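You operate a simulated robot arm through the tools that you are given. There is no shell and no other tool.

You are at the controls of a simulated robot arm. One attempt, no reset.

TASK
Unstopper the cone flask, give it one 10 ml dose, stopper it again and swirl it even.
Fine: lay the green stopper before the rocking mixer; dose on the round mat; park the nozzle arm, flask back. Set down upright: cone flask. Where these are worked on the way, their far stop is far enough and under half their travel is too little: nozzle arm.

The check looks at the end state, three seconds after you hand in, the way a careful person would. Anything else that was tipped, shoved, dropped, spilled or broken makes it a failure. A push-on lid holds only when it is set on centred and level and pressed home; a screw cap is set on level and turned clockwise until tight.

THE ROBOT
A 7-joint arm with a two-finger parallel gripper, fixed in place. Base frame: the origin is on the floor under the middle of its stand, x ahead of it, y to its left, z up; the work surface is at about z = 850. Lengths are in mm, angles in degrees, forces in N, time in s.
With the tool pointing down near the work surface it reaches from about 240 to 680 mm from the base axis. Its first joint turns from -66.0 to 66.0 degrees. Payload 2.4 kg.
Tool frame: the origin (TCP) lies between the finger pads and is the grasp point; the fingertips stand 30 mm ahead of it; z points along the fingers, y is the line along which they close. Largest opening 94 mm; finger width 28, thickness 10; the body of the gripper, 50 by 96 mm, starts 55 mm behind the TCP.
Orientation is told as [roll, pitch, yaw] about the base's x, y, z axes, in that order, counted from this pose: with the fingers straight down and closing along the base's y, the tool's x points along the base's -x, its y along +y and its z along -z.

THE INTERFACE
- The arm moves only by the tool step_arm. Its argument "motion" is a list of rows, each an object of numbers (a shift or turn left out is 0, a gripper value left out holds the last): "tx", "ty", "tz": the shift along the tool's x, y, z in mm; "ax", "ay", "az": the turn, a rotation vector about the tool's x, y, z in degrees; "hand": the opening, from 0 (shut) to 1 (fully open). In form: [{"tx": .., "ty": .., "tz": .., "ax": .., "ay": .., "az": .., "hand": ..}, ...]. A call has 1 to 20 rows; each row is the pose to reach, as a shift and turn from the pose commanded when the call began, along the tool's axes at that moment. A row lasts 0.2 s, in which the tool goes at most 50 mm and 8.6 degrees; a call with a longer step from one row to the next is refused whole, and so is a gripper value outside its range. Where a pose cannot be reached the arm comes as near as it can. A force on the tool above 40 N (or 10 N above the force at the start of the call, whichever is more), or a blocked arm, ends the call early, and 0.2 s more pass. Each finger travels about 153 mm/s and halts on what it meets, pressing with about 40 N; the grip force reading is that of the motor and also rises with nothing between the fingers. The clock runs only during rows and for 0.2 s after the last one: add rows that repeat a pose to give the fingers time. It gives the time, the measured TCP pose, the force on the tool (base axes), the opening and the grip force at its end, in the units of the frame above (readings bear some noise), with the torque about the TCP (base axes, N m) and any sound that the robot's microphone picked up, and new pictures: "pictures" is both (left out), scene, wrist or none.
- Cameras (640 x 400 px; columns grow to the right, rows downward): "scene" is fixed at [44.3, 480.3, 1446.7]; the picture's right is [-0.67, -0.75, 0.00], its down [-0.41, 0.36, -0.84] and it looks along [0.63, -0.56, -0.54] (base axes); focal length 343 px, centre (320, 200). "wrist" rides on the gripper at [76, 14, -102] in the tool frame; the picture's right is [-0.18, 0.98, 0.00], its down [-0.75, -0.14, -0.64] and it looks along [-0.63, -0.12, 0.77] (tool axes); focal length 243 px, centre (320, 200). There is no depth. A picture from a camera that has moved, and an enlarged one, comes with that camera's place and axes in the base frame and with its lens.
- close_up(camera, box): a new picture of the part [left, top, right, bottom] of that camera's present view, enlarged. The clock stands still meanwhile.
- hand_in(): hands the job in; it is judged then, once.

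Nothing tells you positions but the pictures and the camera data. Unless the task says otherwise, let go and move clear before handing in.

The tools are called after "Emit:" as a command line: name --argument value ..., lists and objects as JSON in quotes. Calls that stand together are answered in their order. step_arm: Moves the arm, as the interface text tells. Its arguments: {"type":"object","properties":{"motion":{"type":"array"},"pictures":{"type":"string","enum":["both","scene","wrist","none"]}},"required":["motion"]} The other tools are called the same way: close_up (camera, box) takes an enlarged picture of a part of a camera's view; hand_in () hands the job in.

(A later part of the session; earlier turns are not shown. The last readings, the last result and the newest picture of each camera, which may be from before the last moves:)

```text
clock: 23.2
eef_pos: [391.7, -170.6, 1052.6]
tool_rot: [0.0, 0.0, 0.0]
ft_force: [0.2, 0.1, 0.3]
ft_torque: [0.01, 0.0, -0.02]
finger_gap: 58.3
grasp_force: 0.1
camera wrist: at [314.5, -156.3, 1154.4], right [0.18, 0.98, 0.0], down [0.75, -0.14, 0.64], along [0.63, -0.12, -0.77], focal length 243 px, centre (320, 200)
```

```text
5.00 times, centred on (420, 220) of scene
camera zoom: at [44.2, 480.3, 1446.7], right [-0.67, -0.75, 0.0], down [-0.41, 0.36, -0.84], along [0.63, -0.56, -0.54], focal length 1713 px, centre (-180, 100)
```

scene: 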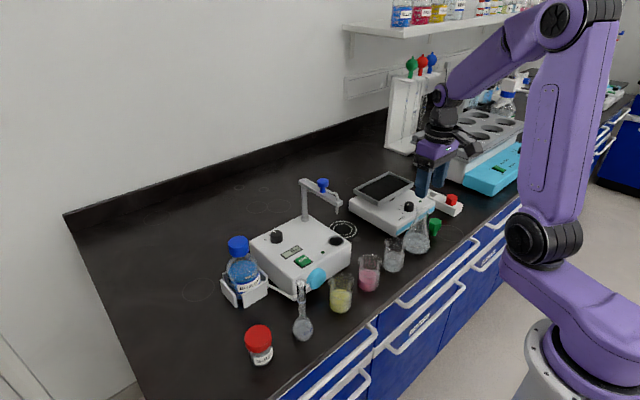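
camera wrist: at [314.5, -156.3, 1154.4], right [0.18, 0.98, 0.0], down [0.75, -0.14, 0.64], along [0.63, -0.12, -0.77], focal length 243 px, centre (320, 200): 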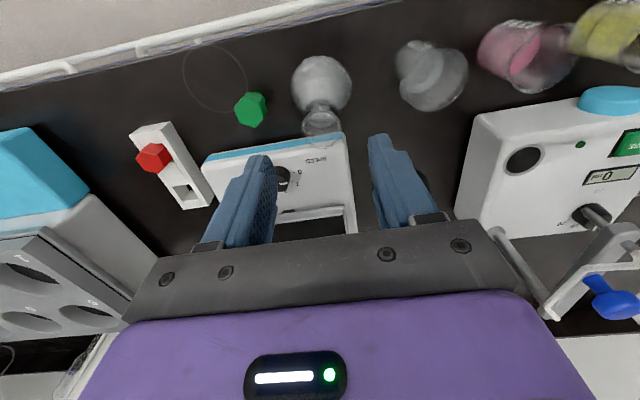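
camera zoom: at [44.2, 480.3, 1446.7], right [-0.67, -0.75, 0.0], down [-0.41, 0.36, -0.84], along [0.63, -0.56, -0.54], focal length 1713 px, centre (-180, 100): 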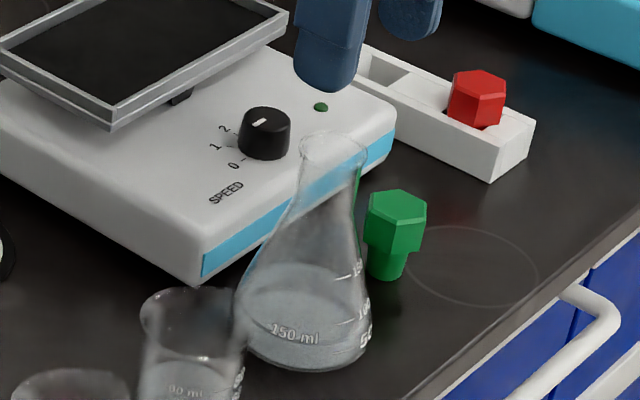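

The rim centre comes out at (393.5, -170, 971). I'll descend around it and close.

Emit:
step_arm --motion '[{"tx": -2, "ty": 0.5, "tz": 30}, {"tx": -2, "ty": 0.5, "tz": 55}, {"tx": -2, "ty": 0.5, "tz": 70}, {"tx": -2, "ty": 0.5, "tz": 76}, {"tx": -2, "ty": 0.5, "tz": 76}, {"tx": -2, "ty": 0.5, "tz": 76, "hand": 0.25}, {"tx": -2, "ty": 0.5, "tz": 76, "hand": 0.25}, {"tx": -2, "ty": 0.5, "tz": 76, "hand": 0.25}]'

Emit:
close_up --camera "scene" --box '[380, 160, 480, 260]'

Emit:
close_up --camera "wrist" --box '[240, 80, 400, 240]'

```text
clock: 25.0
eef_pos: [395.9, -171.6, 976.1]
tool_rot: [0.0, 0.0, 0.0]
ft_force: [0.4, 0.7, -0.1]
ft_torque: [0.01, -0.01, -0.01]
finger_gap: 26.9
grasp_force: 40.1
camera wrist: at [318.9, -156.6, 1078.7], right [0.18, 0.98, 0.0], down [0.75, -0.14, 0.64], along [0.63, -0.12, -0.77], focal length 243 px, centre (320, 200)
```

scene: 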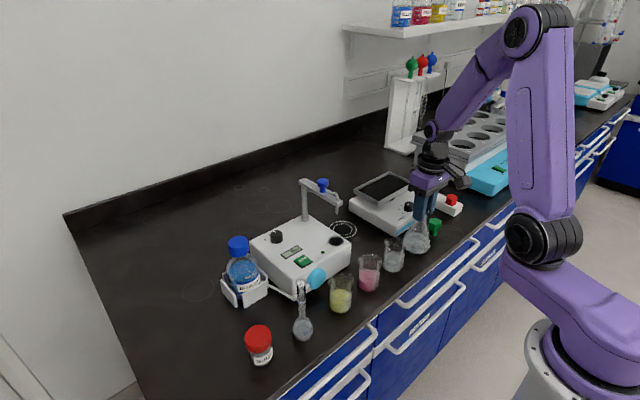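
wrist: 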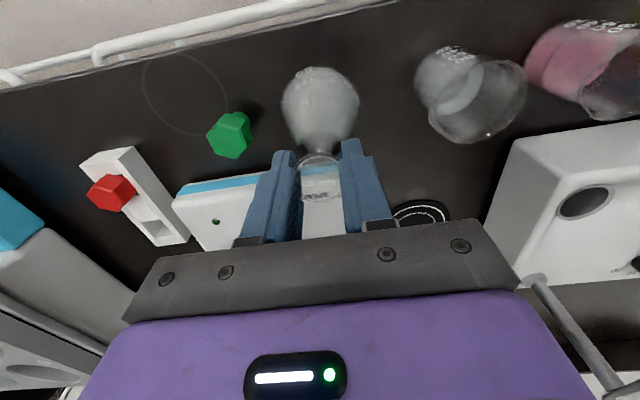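

```text
4.00 times, centred on (430, 210) of scene
camera zoom: at [44.3, 480.3, 1446.8], right [-0.67, -0.75, 0.0], down [-0.41, 0.36, -0.84], along [0.63, -0.56, -0.54], focal length 1370 px, centre (-120, 160)
```

zoom: 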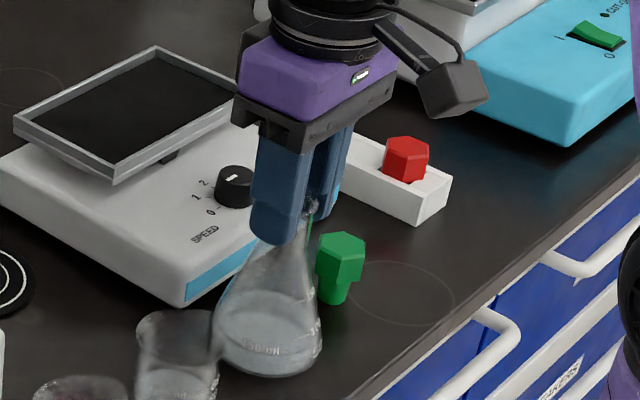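

```text
2.50 times, centred on (320, 160) of wrist
camera zoom: at [318.9, -156.6, 1078.7], right [0.18, 0.98, 0.0], down [0.75, -0.14, 0.64], along [0.63, -0.12, -0.77], focal length 606 px, centre (320, 300)
```

zoom: 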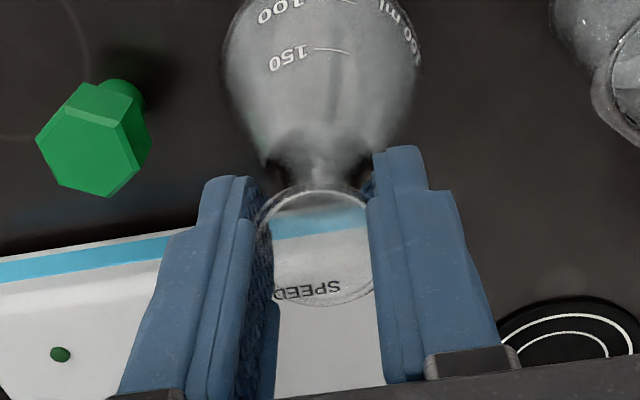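

The gap is 26.9 mm, so the neck is firmly held. I'll lift the flask slowly and check that it hangs level.

Emit:
step_arm --motion '[{"tz": -2}, {"tz": -6}, {"tz": -12}, {"tz": -20}, {"tz": -30}, {"tz": -42}, {"tz": -54}, {"tz": -66}, {"tz": -78}, {"tz": -90}, {"tz": -100}, {"tz": -107}, {"tz": -110}, {"tz": -110}]'

Emit:
close_up --camera "scene" --box '[380, 130, 480, 260]'

```text
clock: 28.0
eef_pos: [397.0, -170.7, 1087.3]
tool_rot: [0.0, 0.0, 0.0]
ft_force: [0.5, -0.5, -0.8]
ft_torque: [0.02, 0.02, 0.0]
finger_gap: 26.8
grasp_force: 40.3
camera wrist: at [319.5, -156.1, 1189.3], right [0.18, 0.98, 0.0], down [0.75, -0.14, 0.64], along [0.63, -0.12, -0.77], focal length 243 px, centre (320, 200)
```

scene: 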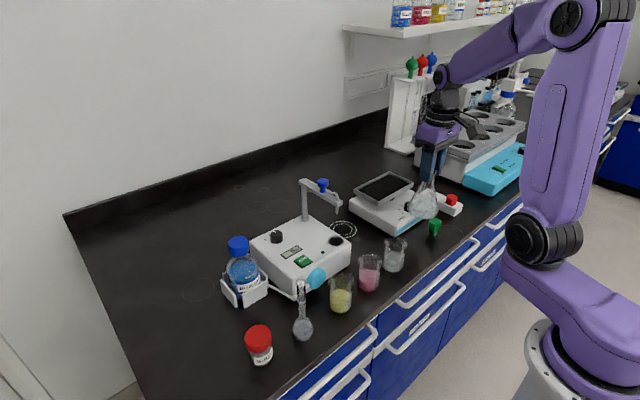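
wrist: 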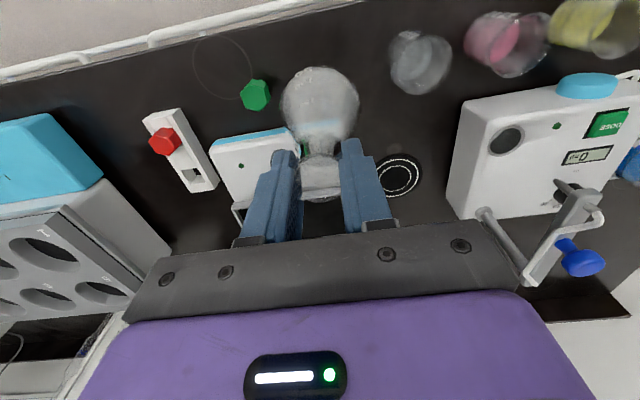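

```text
3.08 times, centred on (430, 195) of scene
camera zoom: at [44.3, 480.3, 1446.8], right [-0.67, -0.75, 0.0], down [-0.41, 0.36, -0.84], along [0.63, -0.56, -0.54], focal length 1054 px, centre (-18, 215)
```

zoom: 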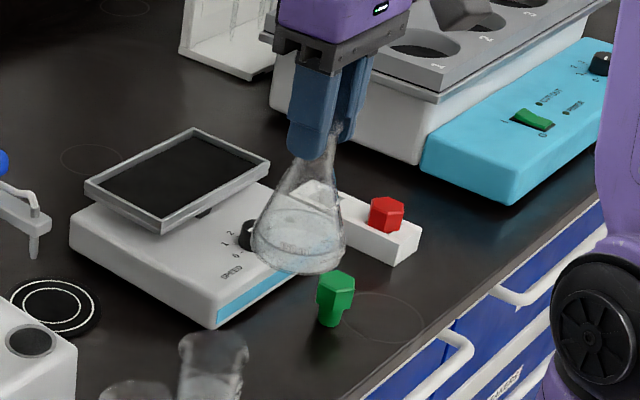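

The flask hangs level. I'll pin down the mat centre and the nozzle from both cameras before moving.

Emit:
close_up --camera "wrist" --box '[360, 120, 440, 210]'

Emit:
close_up --camera "scene" --box '[290, 170, 370, 250]'

Emit:
close_up --camera "wrist" --box '[440, 80, 640, 300]'

```text
4.44 times, centred on (400, 165) of wrist
camera zoom: at [319.5, -156.1, 1189.3], right [0.18, 0.98, 0.0], down [0.75, -0.14, 0.64], along [0.63, -0.12, -0.77], focal length 1078 px, centre (-36, 356)
```

zoom: 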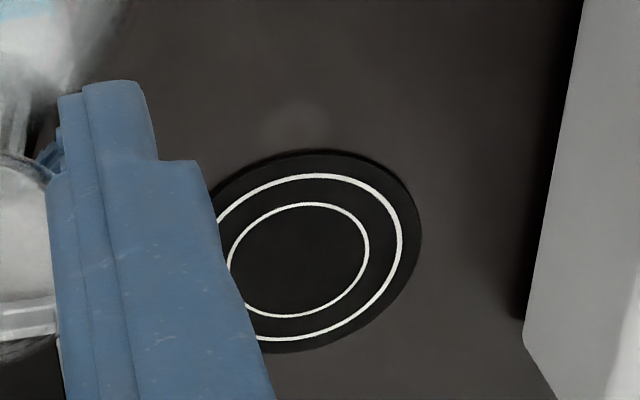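

```text
5.00 times, centred on (330, 210) of scene
camera zoom: at [44.3, 480.3, 1446.8], right [-0.67, -0.75, 0.0], down [-0.41, 0.36, -0.84], along [0.63, -0.56, -0.54], focal length 1713 px, centre (270, 150)
```

zoom: 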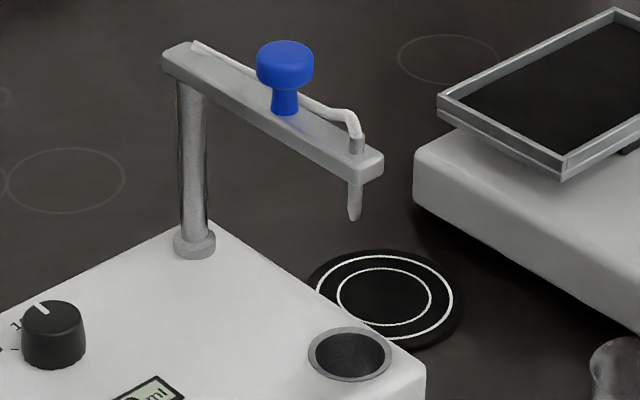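

```text
1.82 times, centred on (540, 190) of wrist
camera zoom: at [319.5, -156.1, 1189.3], right [0.18, 0.98, 0.0], down [0.75, -0.14, 0.64], along [0.63, -0.12, -0.77], focal length 441 px, centre (-80, 218)
```

zoom: 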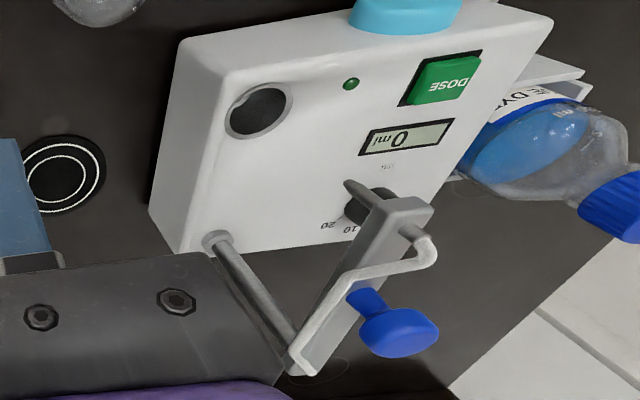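

The mat centre comes out at about (573, -77). The nozzle tip is at about (490, 30, 1004), and it clears the flask rim by roughly 30 mm when swung. I'll carry the flask smoothly over the mat.

Emit:
step_arm --motion '[{"tx": -3.5, "ty": 1.9}, {"tx": -10.5, "ty": 5.6}, {"tx": -21, "ty": 11.3}, {"tx": -35, "ty": 18.8}, {"tx": -51, "ty": 27.2}, {"tx": -67, "ty": 35.7}, {"tx": -84.5, "ty": 45}, {"tx": -102, "ty": 54.5}, {"tx": -118, "ty": 63}, {"tx": -134, "ty": 71.4}, {"tx": -148, "ty": 79}, {"tx": -160, "ty": 85.5}, {"tx": -169, "ty": 90.2}, {"tx": -174, "ty": 93}, {"tx": -176, "ty": 94}, {"tx": -176, "ty": 94}, {"tx": -176, "ty": 94}]'

Emit:
close_up --camera "scene" --box '[290, 130, 410, 250]'

Emit:
close_up --camera "wrist" --box '[220, 40, 420, 240]'

```text
clock: 31.6
eef_pos: [571.6, -76.5, 1088.1]
tool_rot: [0.1, 0.0, 0.0]
ft_force: [0.1, 0.5, -0.6]
ft_torque: [0.0, 0.02, 0.0]
finger_gap: 26.9
grasp_force: 40.0
camera wrist: at [494.6, -61.4, 1189.2], right [0.18, 0.98, 0.0], down [0.75, -0.14, 0.64], along [0.63, -0.12, -0.77], focal length 243 px, centre (320, 200)
```

scene: 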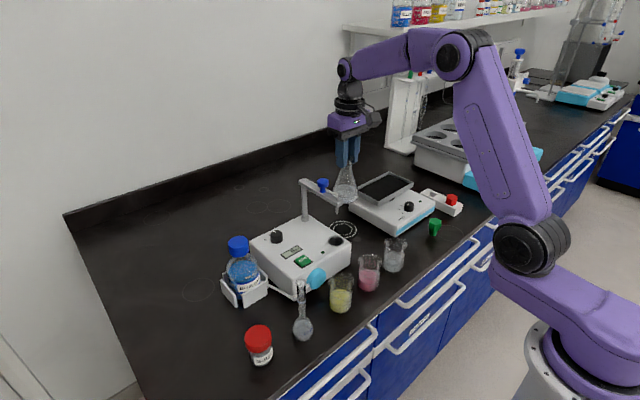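
wrist: 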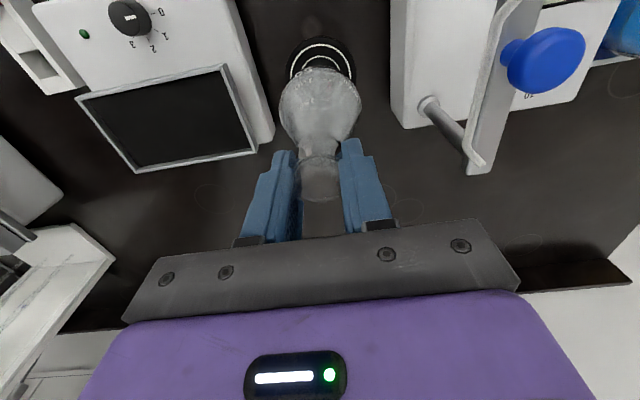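

```text
3.33 times, centred on (350, 190) of scene
camera zoom: at [44.3, 480.3, 1446.7], right [-0.67, -0.75, 0.0], down [-0.41, 0.36, -0.84], along [0.63, -0.56, -0.54], focal length 1142 px, centre (220, 233)
```

zoom: 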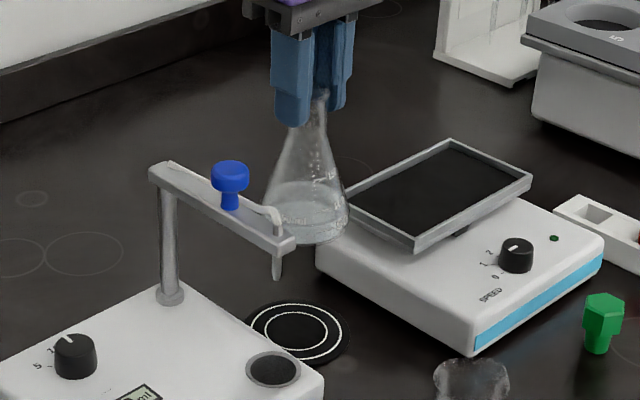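

```text
2.00 times, centred on (320, 140) of wrist
camera zoom: at [494.6, -61.4, 1189.2], right [0.18, 0.98, 0.0], down [0.75, -0.14, 0.64], along [0.63, -0.12, -0.77], focal length 485 px, centre (320, 320)
```

zoom: 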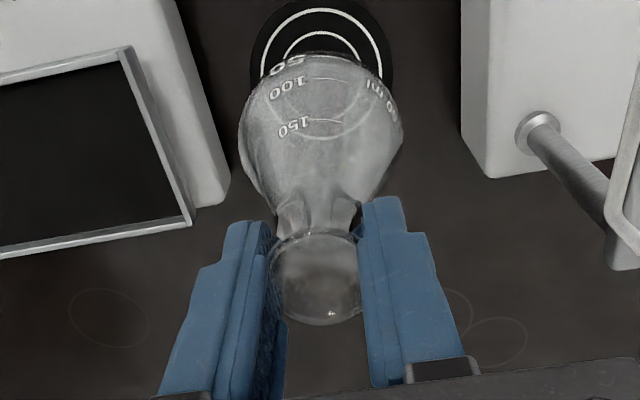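

The flask is over the mat centre. I'll lower it smoothly to just above the mat.

Emit:
step_arm --motion '[{"tz": 3}, {"tz": 9}, {"tz": 18}, {"tz": 29}, {"tz": 41}, {"tz": 53}, {"tz": 65}, {"tz": 76}, {"tz": 86}, {"tz": 94}, {"tz": 99}, {"tz": 102}, {"tz": 102}]'

Emit:
close_up --camera "scene" --box '[300, 150, 400, 250]'

```text
clock: 34.4
eef_pos: [573.0, -76.8, 984.4]
tool_rot: [0.0, 0.0, 0.1]
ft_force: [0.3, 0.1, -2.0]
ft_torque: [0.04, -0.01, -0.02]
finger_gap: 27.2
grasp_force: 39.8
camera wrist: at [495.8, -62.2, 1087.4], right [0.18, 0.98, 0.0], down [0.75, -0.14, 0.64], along [0.63, -0.12, -0.77], focal length 243 px, centre (320, 200)
```

scene: 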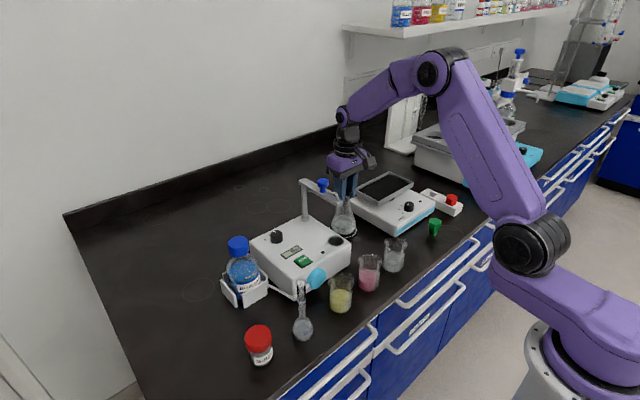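
wrist: 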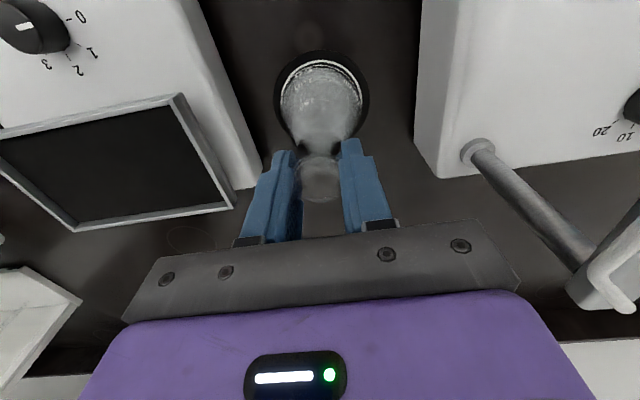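

```text
4.00 times, centred on (350, 200) of scene
camera zoom: at [44.3, 480.3, 1446.7], right [-0.67, -0.75, 0.0], down [-0.41, 0.36, -0.84], along [0.63, -0.56, -0.54], focal length 1370 px, centre (200, 200)
```

zoom: 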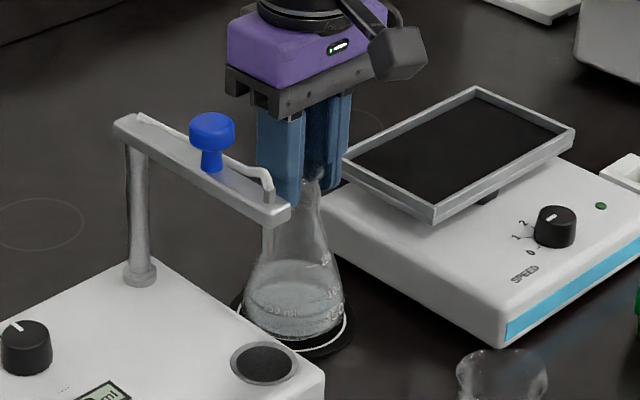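

The flask is just above the mat. I'll lower it in small steps to feel for contact.

Emit:
step_arm --motion '[{"tz": 1.5}, {"tz": 3}, {"tz": 4.5}, {"tz": 4.5}]' --pictures "none"

```text
clock: 35.4
eef_pos: [573.4, -76.0, 980.0]
tool_rot: [0.1, 0.0, -0.1]
ft_force: [0.6, -0.2, -2.5]
ft_torque: [-0.01, -0.01, -0.05]
finger_gap: 26.8
grasp_force: 40.0
```

Emit:
step_arm --motion '[{"tz": 1}, {"tz": 2}, {"tz": 2}]' --pictures "none"

```text
clock: 36.2
eef_pos: [571.7, -77.6, 978.8]
tool_rot: [-0.1, -0.2, 0.0]
ft_force: [-2.1, -0.1, 9.5]
ft_torque: [0.02, 0.31, 0.0]
finger_gap: 26.8
grasp_force: 39.9
```

The flask is down on the mat. I'll ease off, open, and rise clear.

Emit:
step_arm --motion '[{"tz": -1}, {"tz": -1}, {"tz": -1, "hand": 0.35}, {"tz": -1, "hand": 0.5}, {"tz": -1, "hand": 0.6}, {"tz": -1, "hand": 0.6}, {"tz": -30}, {"tz": -70}, {"tz": -115}, {"tz": -150}, {"tz": -150}]'

Emit:
close_up --camera "scene" --box '[290, 160, 390, 260]'

Emit:
close_up --camera "wrist" --box '[220, 0, 420, 150]'

```text
clock: 38.6
eef_pos: [573.0, -77.1, 1128.9]
tool_rot: [0.0, 0.0, 0.0]
ft_force: [0.0, -0.6, 0.1]
ft_torque: [0.04, 0.02, 0.02]
finger_gap: 56.4
grasp_force: 0.2
camera wrist: at [495.8, -62.4, 1231.7], right [0.18, 0.98, 0.0], down [0.75, -0.14, 0.64], along [0.63, -0.12, -0.77], focal length 243 px, centre (320, 200)
```

scene: 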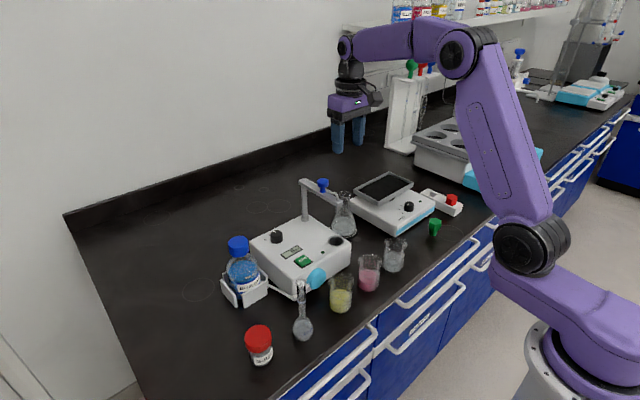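
wrist: 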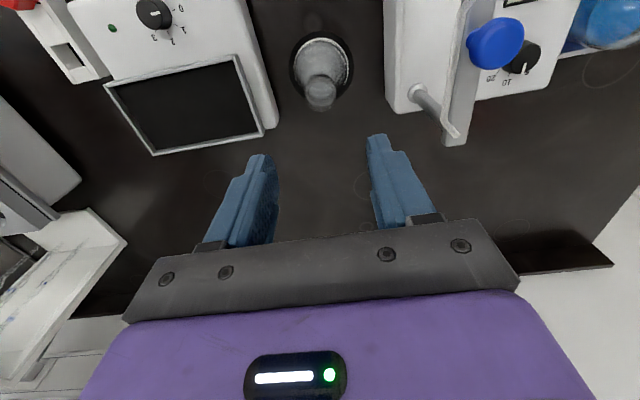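

```text
4.00 times, centred on (340, 210) of scene
camera zoom: at [44.2, 480.3, 1446.7], right [-0.67, -0.75, 0.0], down [-0.41, 0.36, -0.84], along [0.63, -0.56, -0.54], focal length 1370 px, centre (240, 160)
```

zoom: 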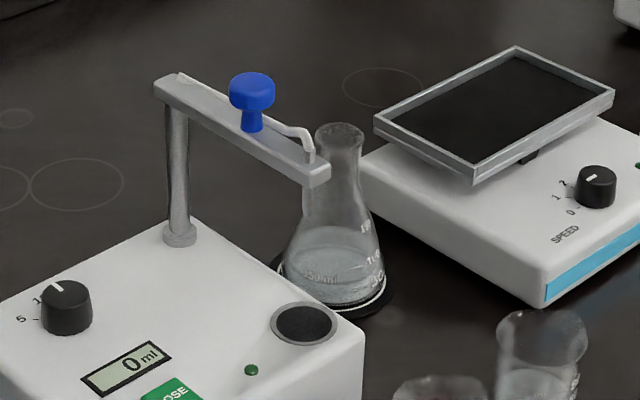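

```text
2.67 times, centred on (320, 75) of wrist
camera zoom: at [495.8, -62.4, 1231.7], right [0.18, 0.98, 0.0], down [0.75, -0.14, 0.64], along [0.63, -0.12, -0.77], focal length 647 px, centre (320, 533)
```

zoom: 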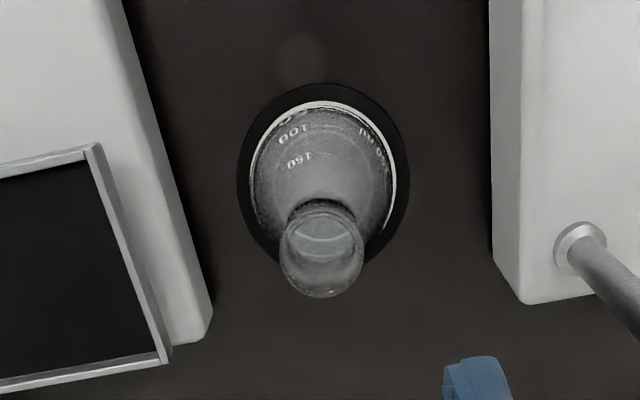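

The flask is standing centred on the mat. Next is the nozzle arm's blue knob, which I take to be at about (537, 33) with its top near z 1070. I'll hover over it to align.

Emit:
step_arm --motion '[{"tx": 12, "ty": 37}, {"tx": 24, "ty": 74}, {"tx": 36, "ty": 110}, {"tx": 36, "ty": 110}]'

Emit:
close_up --camera "wrist" --box '[200, 40, 440, 220]'

Emit:
close_up --camera "scene" --box '[280, 140, 380, 240]'

```text
clock: 39.6
eef_pos: [538.6, 34.2, 1128.4]
tool_rot: [0.0, 0.0, 0.0]
ft_force: [0.6, -0.5, 0.0]
ft_torque: [-0.03, 0.0, -0.03]
finger_gap: 56.4
grasp_force: 0.1
camera wrist: at [461.1, 49.2, 1230.8], right [0.18, 0.98, 0.0], down [0.75, -0.14, 0.64], along [0.63, -0.12, -0.77], focal length 243 px, centre (320, 200)
```

scene: 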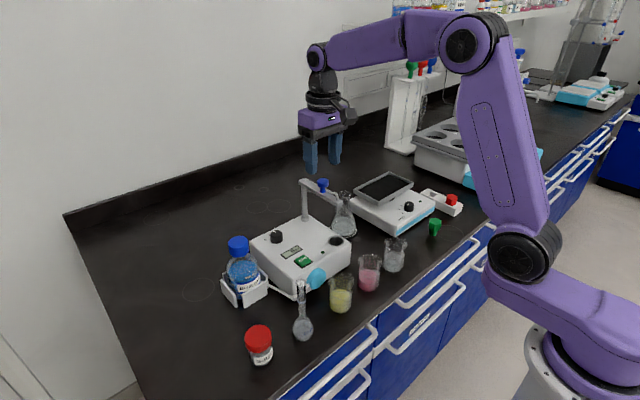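
wrist: 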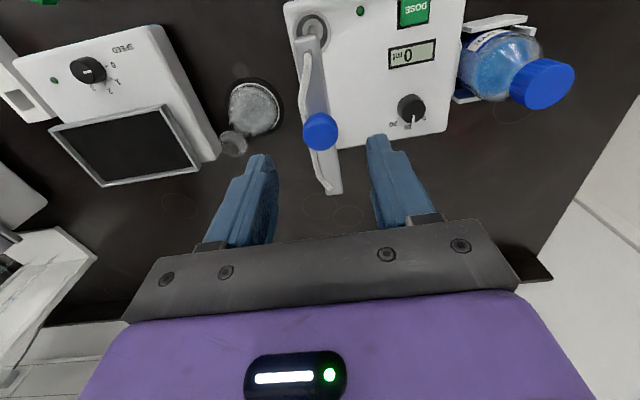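

```text
2.22 times, centred on (320, 130) of wrist
camera zoom: at [461.1, 49.2, 1230.8], right [0.18, 0.98, 0.0], down [0.75, -0.14, 0.64], along [0.63, -0.12, -0.77], focal length 539 px, centre (320, 356)
```

zoom: 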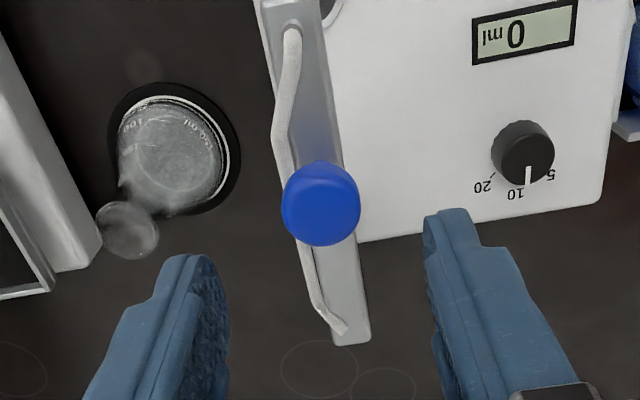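

```text
4.00 times, centred on (330, 190) of scene
camera zoom: at [44.2, 480.3, 1446.7], right [-0.67, -0.75, 0.0], down [-0.41, 0.36, -0.84], along [0.63, -0.56, -0.54], focal length 1370 px, centre (280, 240)
```

zoom: 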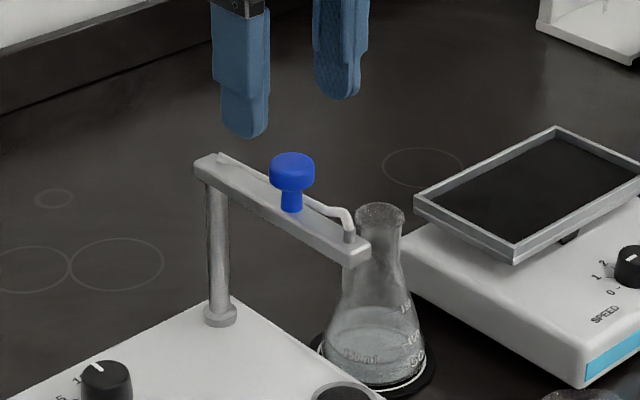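

The cap centre is at about (533.5, 35.5), and the post at about (605, 35), so the swing radius at the knob is roughly 71 mm. I'll lower over the knob and cage it loosely.

Emit:
step_arm --motion '[{"tx": 4, "ty": 0.7, "tz": 25}, {"tx": 4, "ty": 0.7, "tz": 45}, {"tx": 4, "ty": 0.7, "tz": 57}, {"tx": 4, "ty": 0.7, "tz": 57, "hand": 0.45}, {"tx": 4, "ty": 0.7, "tz": 57, "hand": 0.35}, {"tx": 4, "ty": 0.7, "tz": 57, "hand": 0.35}]'

Emit:
close_up --camera "wrist" --box '[220, 80, 420, 240]'

Emit:
close_up --camera "scene" --box '[280, 140, 380, 240]'

```text
clock: 41.0
eef_pos: [533.1, 34.0, 1071.3]
tool_rot: [0.0, -0.1, 0.1]
ft_force: [-0.3, -0.4, -0.4]
ft_torque: [-0.02, 0.01, 0.02]
finger_gap: 33.1
grasp_force: 0.0
camera wrist: at [456.4, 49.1, 1173.3], right [0.18, 0.98, 0.0], down [0.75, -0.14, 0.64], along [0.63, -0.12, -0.77], focal length 243 px, centre (320, 200)
```

scene: 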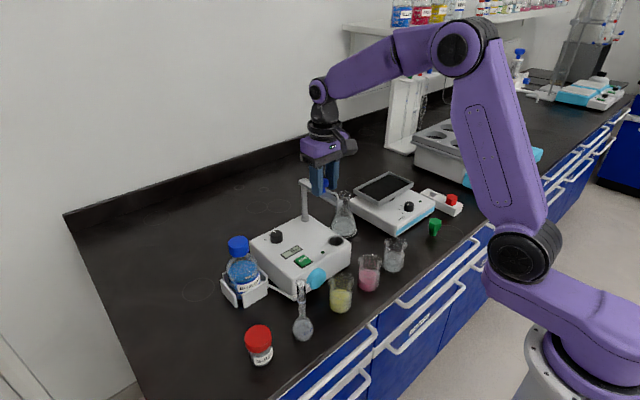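
wrist: 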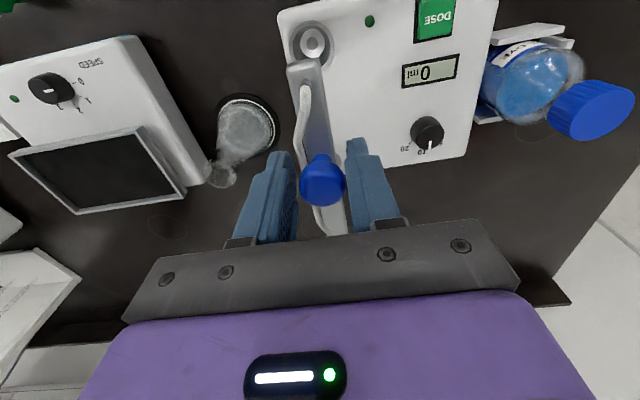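

```text
2.50 times, centred on (320, 160) of wrist
camera zoom: at [456.4, 49.1, 1173.3], right [0.18, 0.98, 0.0], down [0.75, -0.14, 0.64], along [0.63, -0.12, -0.77], focal length 606 px, centre (320, 300)
```

zoom: 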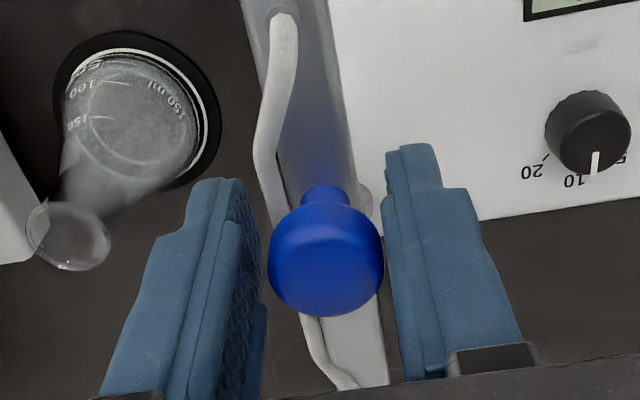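

```text
4.00 times, centred on (330, 190) of scene
camera zoom: at [44.3, 480.3, 1446.7], right [-0.67, -0.75, 0.0], down [-0.41, 0.36, -0.84], along [0.63, -0.56, -0.54], focal length 1370 px, centre (280, 240)
```

zoom: 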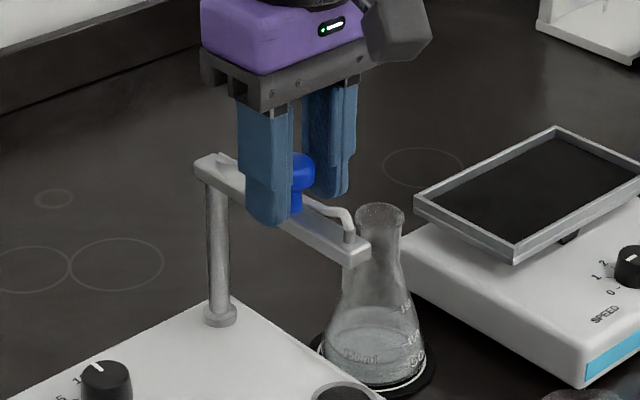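

The knob is caged. I'll swing the arm along its arc toward the mat with the hand yaw following, stopping first at 60°.

Emit:
step_arm --motion '[{"tx": -0.3, "ty": -6.2, "az": -5}, {"tx": -1.1, "ty": -12.4, "az": -10}, {"tx": -2.4, "ty": -18.5, "az": -15}, {"tx": -4.3, "ty": -24.5, "az": -20}, {"tx": -6.7, "ty": -30.2, "az": -25}, {"tx": -9.6, "ty": -35.8, "az": -30}, {"tx": -12.9, "ty": -41, "az": -35}, {"tx": -16.7, "ty": -46, "az": -40}, {"tx": -20.9, "ty": -50.6, "az": -45}, {"tx": -25.5, "ty": -54.8, "az": -50}, {"tx": -30.5, "ty": -58.6, "az": -55}, {"tx": -35.8, "ty": -61.9, "az": -60}, {"tx": -35.8, "ty": -61.9, "az": -60}]'

Emit:
close_up --camera "scene" --box '[280, 140, 380, 240]'

```text
clock: 43.8
eef_pos: [569.3, -27.8, 1070.8]
tool_rot: [0.0, 0.0, 60.1]
ft_force: [-0.4, 0.0, -0.1]
ft_torque: [0.03, 0.06, -0.02]
finger_gap: 32.9
grasp_force: 0.1
camera wrist: at [517.5, -86.9, 1173.4], right [-0.76, 0.65, 0.0], down [0.5, 0.58, 0.64], along [0.42, 0.49, -0.77], focal length 243 px, centre (320, 200)
```

scene: 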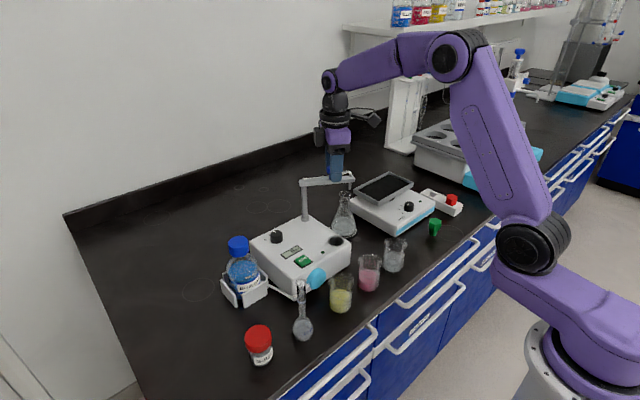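
wrist: 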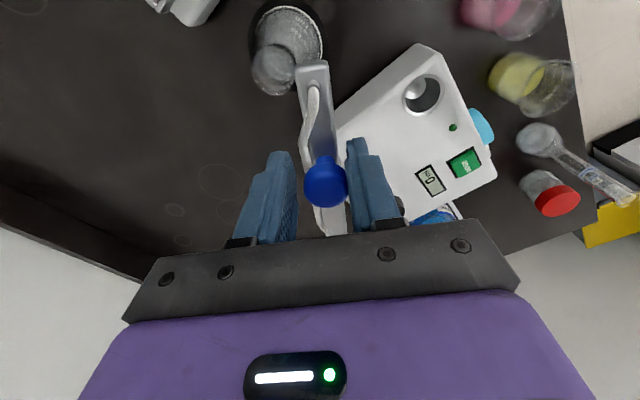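

```text
4.00 times, centred on (330, 190) of scene
camera zoom: at [44.3, 480.3, 1446.7], right [-0.67, -0.75, 0.0], down [-0.41, 0.36, -0.84], along [0.63, -0.56, -0.54], focal length 1370 px, centre (280, 240)
```

zoom: 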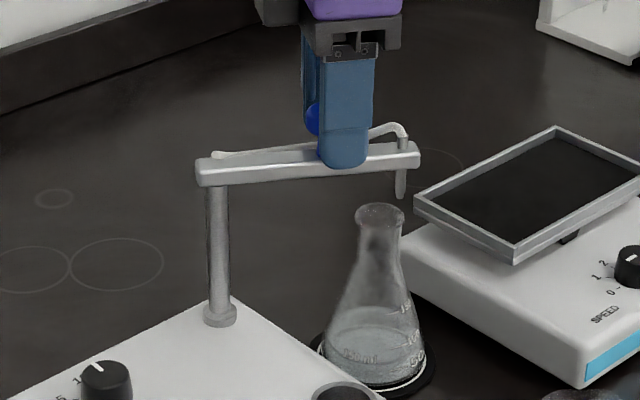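

The arm swings freely. I'll continue the arc toward the far stop while watching the force.

Emit:
step_arm --motion '[{"tx": -0.1, "ty": -3.1, "az": -2.5}, {"tx": -0.3, "ty": -6.2, "az": -5}, {"tx": -0.6, "ty": -9.3, "az": -7.5}, {"tx": -1.1, "ty": -12.4, "az": -10}, {"tx": -1.7, "ty": -15.5, "az": -12.5}, {"tx": -2.4, "ty": -18.5, "az": -15}, {"tx": -2.4, "ty": -18.5, "az": -15}]'

Emit:
close_up --camera "scene" --box '[280, 140, 380, 240]'

Emit:
close_up --camera "wrist" --box '[220, 0, 420, 220]'

```text
clock: 45.4
eef_pos: [586.5, -35.1, 1070.7]
tool_rot: [0.0, 0.0, 75.0]
ft_force: [0.0, 0.2, -0.5]
ft_torque: [0.04, 0.02, -0.01]
finger_gap: 33.0
grasp_force: 0.1
camera wrist: at [551.7, -105.1, 1173.3], right [-0.9, 0.43, 0.0], down [0.33, 0.69, 0.64], along [0.28, 0.58, -0.77], focal length 243 px, centre (320, 200)
```

scene: 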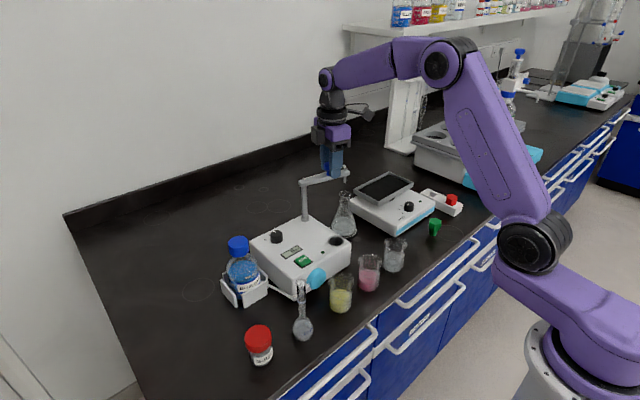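
wrist: 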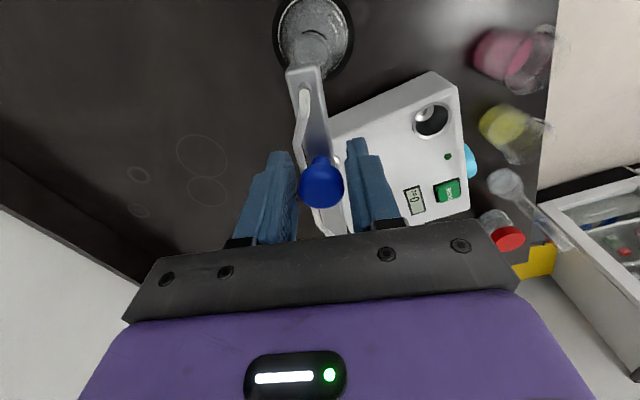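

```text
4.00 times, centred on (330, 190) of scene
camera zoom: at [44.3, 480.3, 1446.7], right [-0.67, -0.75, 0.0], down [-0.41, 0.36, -0.84], along [0.63, -0.56, -0.54], focal length 1370 px, centre (280, 240)
```

zoom: 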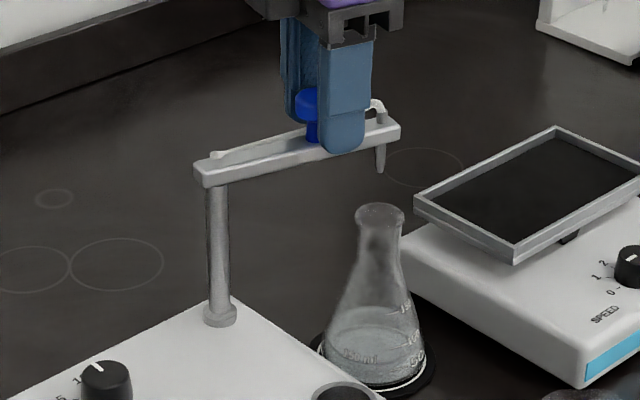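

```text
1.82 times, centred on (320, 110) of wrist
camera zoom: at [551.7, -105.1, 1173.3], right [-0.9, 0.43, 0.0], down [0.33, 0.69, 0.64], along [0.28, 0.58, -0.77], focal length 441 px, centre (320, 364)
```

zoom: 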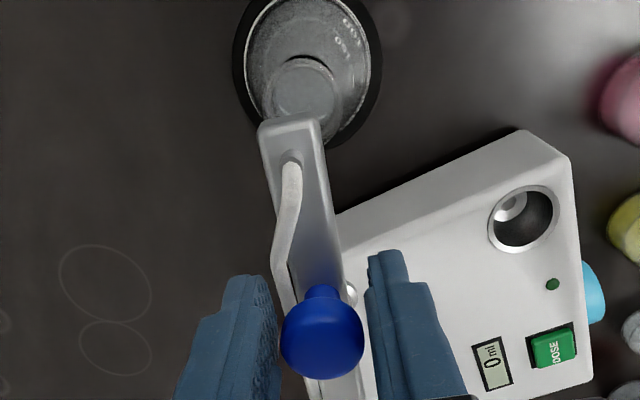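

The nozzle tip now projects to about (573, -77), right over the flask mouth. I'll nudge a little further to feel whether this is the far stop.

Emit:
step_arm --motion '[{"tx": 0, "ty": -1.2, "az": -1}, {"tx": -0.1, "ty": -2.5, "az": -2}, {"tx": -0.1, "ty": -3.7, "az": -3}, {"tx": -0.1, "ty": -3.7, "az": -3}]'

Emit:
close_up --camera "scene" --box '[310, 150, 390, 230]'

```text
clock: 46.4
eef_pos: [589.1, -36.4, 1070.3]
tool_rot: [0.0, 0.0, 78.0]
ft_force: [-1.7, 0.7, 0.6]
ft_torque: [0.03, -0.04, 0.03]
finger_gap: 33.6
grasp_force: 0.4
camera wrist: at [558.9, -107.4, 1173.7], right [-0.92, 0.38, 0.0], down [0.29, 0.71, 0.64], along [0.25, 0.59, -0.77], focal length 243 px, centre (320, 200)
```

scene: 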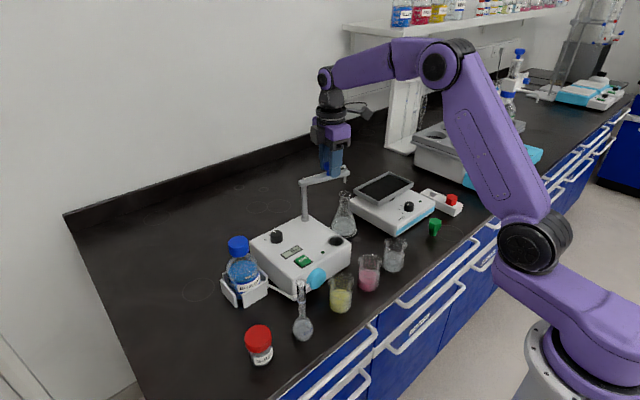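
wrist: 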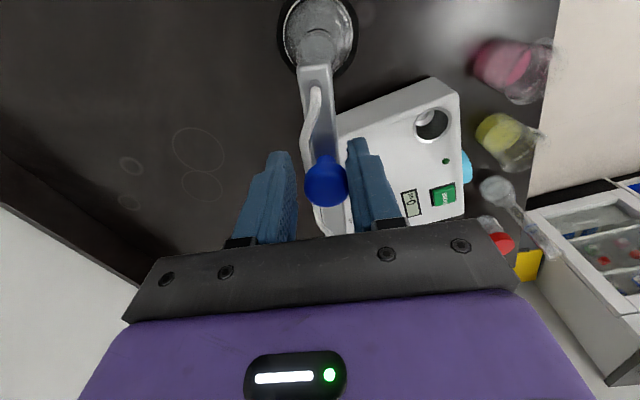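

```text
5.00 times, centred on (350, 190) of scene
camera zoom: at [44.2, 480.3, 1446.7], right [-0.67, -0.75, 0.0], down [-0.41, 0.36, -0.84], along [0.63, -0.56, -0.54], focal length 1713 px, centre (170, 250)
```

zoom: 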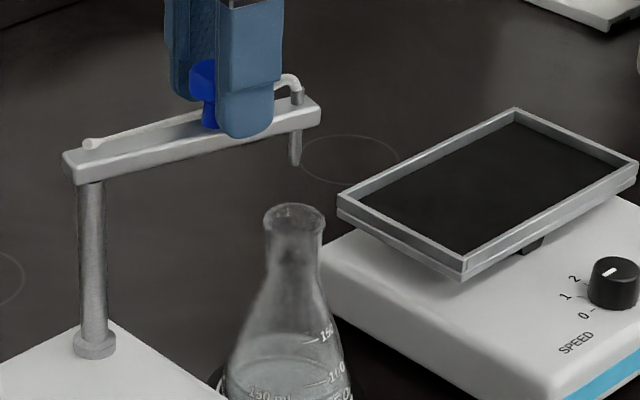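

The tip hasn't moved although the hand went 3° further, so this looks like the far stop. I'll confirm with a tiny extra push.

Emit:
step_arm --motion '[{"ty": -1, "az": -0.7}, {"ty": -2, "az": -1.5}, {"ty": -2, "az": -1.5}]' --pictures "scene"

Emit:
close_up --camera "scene" --box '[310, 150, 390, 230]'

```text
clock: 47.2
eef_pos: [591.4, -36.0, 1072.1]
tool_rot: [0.0, 0.0, 79.6]
ft_force: [-4.6, 4.1, -2.2]
ft_torque: [-0.05, -0.03, 0.0]
finger_gap: 36.2
grasp_force: 2.8
```

scene: 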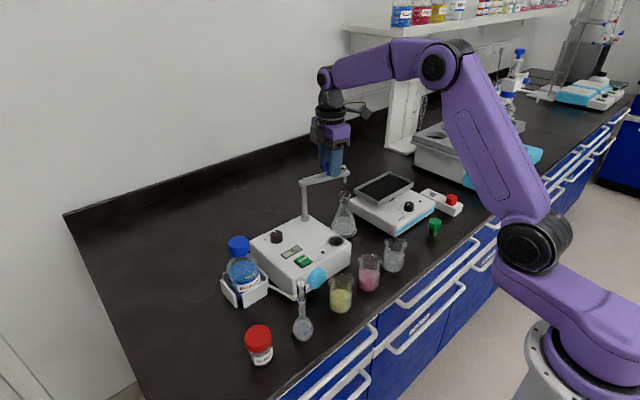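

```text
5.00 times, centred on (350, 190) of scene
camera zoom: at [44.1, 480.4, 1446.7], right [-0.67, -0.75, 0.0], down [-0.41, 0.36, -0.84], along [0.63, -0.56, -0.54], focal length 1713 px, centre (170, 250)
```

zoom: 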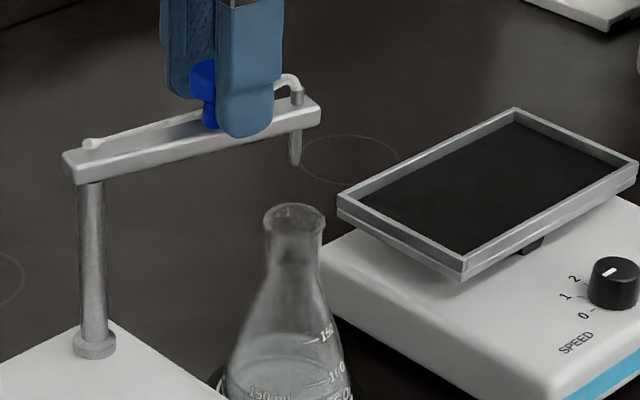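

The far stop is confirmed. I'll back off, open, rise and turn the hand back to zero yaw.

Emit:
step_arm --motion '[{"ty": 3.5, "az": 1.5, "hand": 0.36}, {"ty": 3.5, "az": 1.5, "hand": 0.5}, {"ty": 3.5, "az": 1.5, "hand": 0.5}, {"ty": 3.5, "az": 1.5, "tz": -25}, {"ty": 3.5, "az": 1.5, "tz": -60}, {"ty": 3.5, "az": 9.5, "tz": -70}, {"ty": 3.5, "az": 17.5, "tz": -70}, {"ty": 3.5, "az": 25.5, "tz": -70}, {"ty": 3.5, "az": 33.5, "tz": -70}, {"ty": 3.5, "az": 41.5, "tz": -70}, {"ty": 3.5, "az": 49.5, "tz": -70}, {"ty": 3.5, "az": 57.5, "tz": -70}, {"ty": 3.5, "az": 65.5, "tz": -70}, {"ty": 3.5, "az": 73.5, "tz": -70}, {"ty": 3.5, "az": 79.5, "tz": -70}, {"ty": 3.5, "az": 79.5, "tz": -70}]'

Emit:
close_up --camera "scene" --box '[300, 150, 380, 230]'

Emit:
close_up --camera "wrist" --box '[220, 0, 420, 200]'

```text
clock: 50.6
eef_pos: [586.7, -36.3, 1141.3]
tool_rot: [0.1, 0.1, -0.1]
ft_force: [0.1, 0.6, -0.2]
ft_torque: [-0.02, 0.0, 0.0]
finger_gap: 46.9
grasp_force: 0.0
camera wrist: at [510.7, -21.3, 1243.6], right [0.19, 0.98, 0.0], down [0.75, -0.14, 0.64], along [0.63, -0.12, -0.77], focal length 243 px, centre (320, 200)
```

scene: 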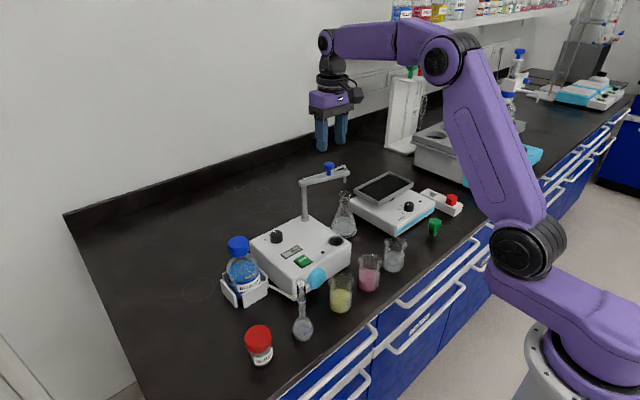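
wrist: 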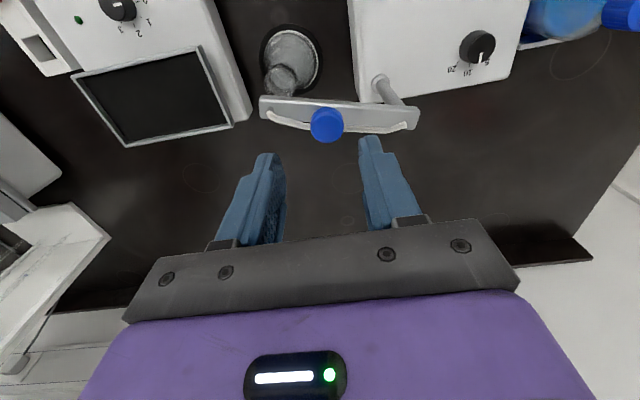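

```text
5.00 times, centred on (340, 190) of scene
camera zoom: at [44.3, 480.3, 1446.7], right [-0.67, -0.75, 0.0], down [-0.41, 0.36, -0.84], along [0.63, -0.56, -0.54], focal length 1713 px, centre (220, 250)
```

zoom: 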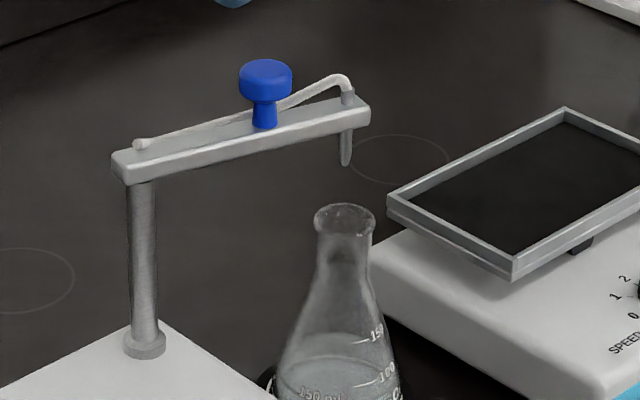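

```text
2.00 times, centred on (320, 100) of wrist
camera zoom: at [510.7, -21.3, 1243.6], right [0.19, 0.98, 0.0], down [0.75, -0.14, 0.64], along [0.63, -0.12, -0.77], focal length 485 px, centre (320, 400)
```

zoom: 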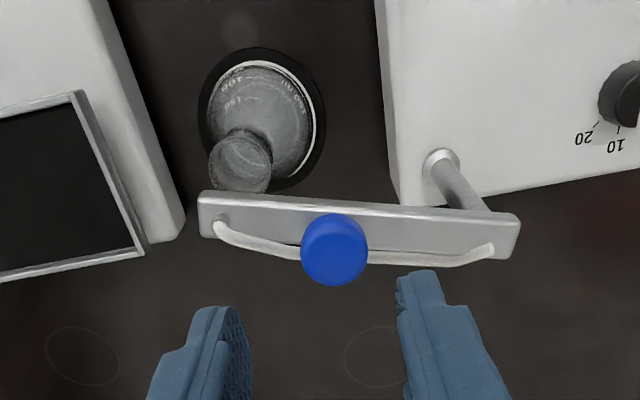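

The nozzle is very near over the mouth, but I want to be sure of the alignment before dosing. I'll take a view from the robot side that shows both the tip and the mouth.

Emit:
step_arm --motion '[{"tx": 35, "ty": -20, "tz": 10}, {"tx": 70, "ty": -40, "tz": 20}, {"tx": 70, "ty": -40, "tz": 33}, {"tx": 70, "ty": -40, "tz": 33}]'

Emit:
close_up --camera "wrist" --box '[280, 100, 380, 200]'

Emit:
close_up --camera "scene" --box '[325, 170, 365, 210]'

```text
clock: 51.6
eef_pos: [520.4, -76.8, 1108.9]
tool_rot: [0.0, 0.1, 0.0]
ft_force: [0.3, 0.2, 0.9]
ft_torque: [-0.04, 0.02, -0.01]
finger_gap: 47.0
grasp_force: 0.0
camera wrist: at [442.5, -62.4, 1210.8], right [0.18, 0.98, 0.0], down [0.75, -0.14, 0.64], along [0.63, -0.12, -0.77], focal length 243 px, centre (320, 200)
```

scene: 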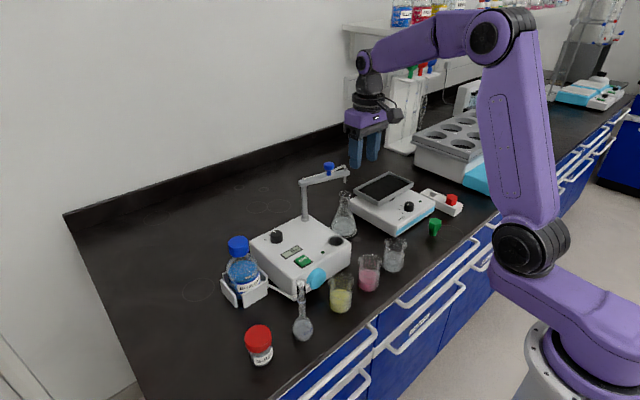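
wrist: 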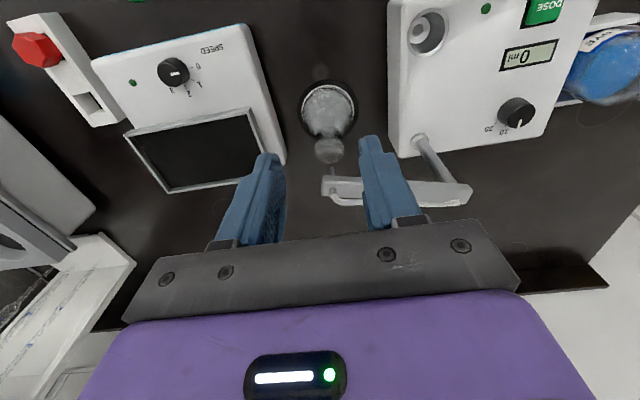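

```text
4.00 times, centred on (330, 150) of wrist
camera zoom: at [442.5, -62.4, 1210.8], right [0.18, 0.98, 0.0], down [0.75, -0.14, 0.64], along [0.63, -0.12, -0.77], focal length 970 px, centre (280, 400)
```

zoom: 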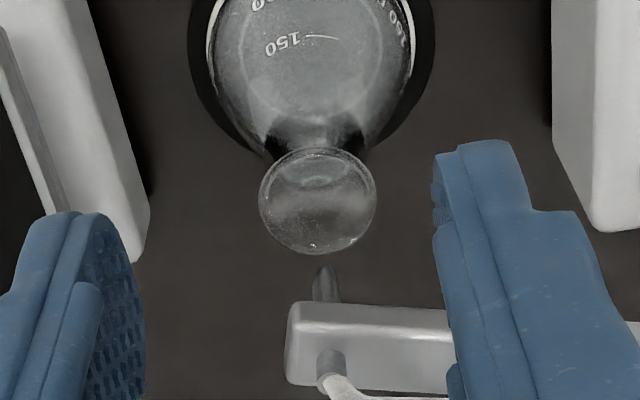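

```text
10.00 times, centred on (345, 190) of scene
camera zoom: at [44.2, 480.3, 1446.7], right [-0.67, -0.75, 0.0], down [-0.41, 0.36, -0.84], along [0.63, -0.56, -0.54], focal length 3426 px, centre (70, 300)
```

zoom: 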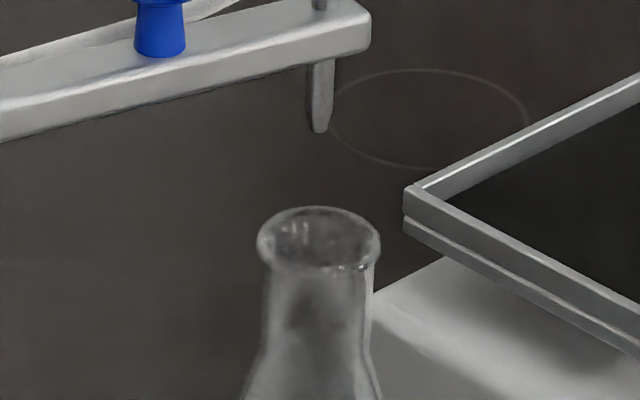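

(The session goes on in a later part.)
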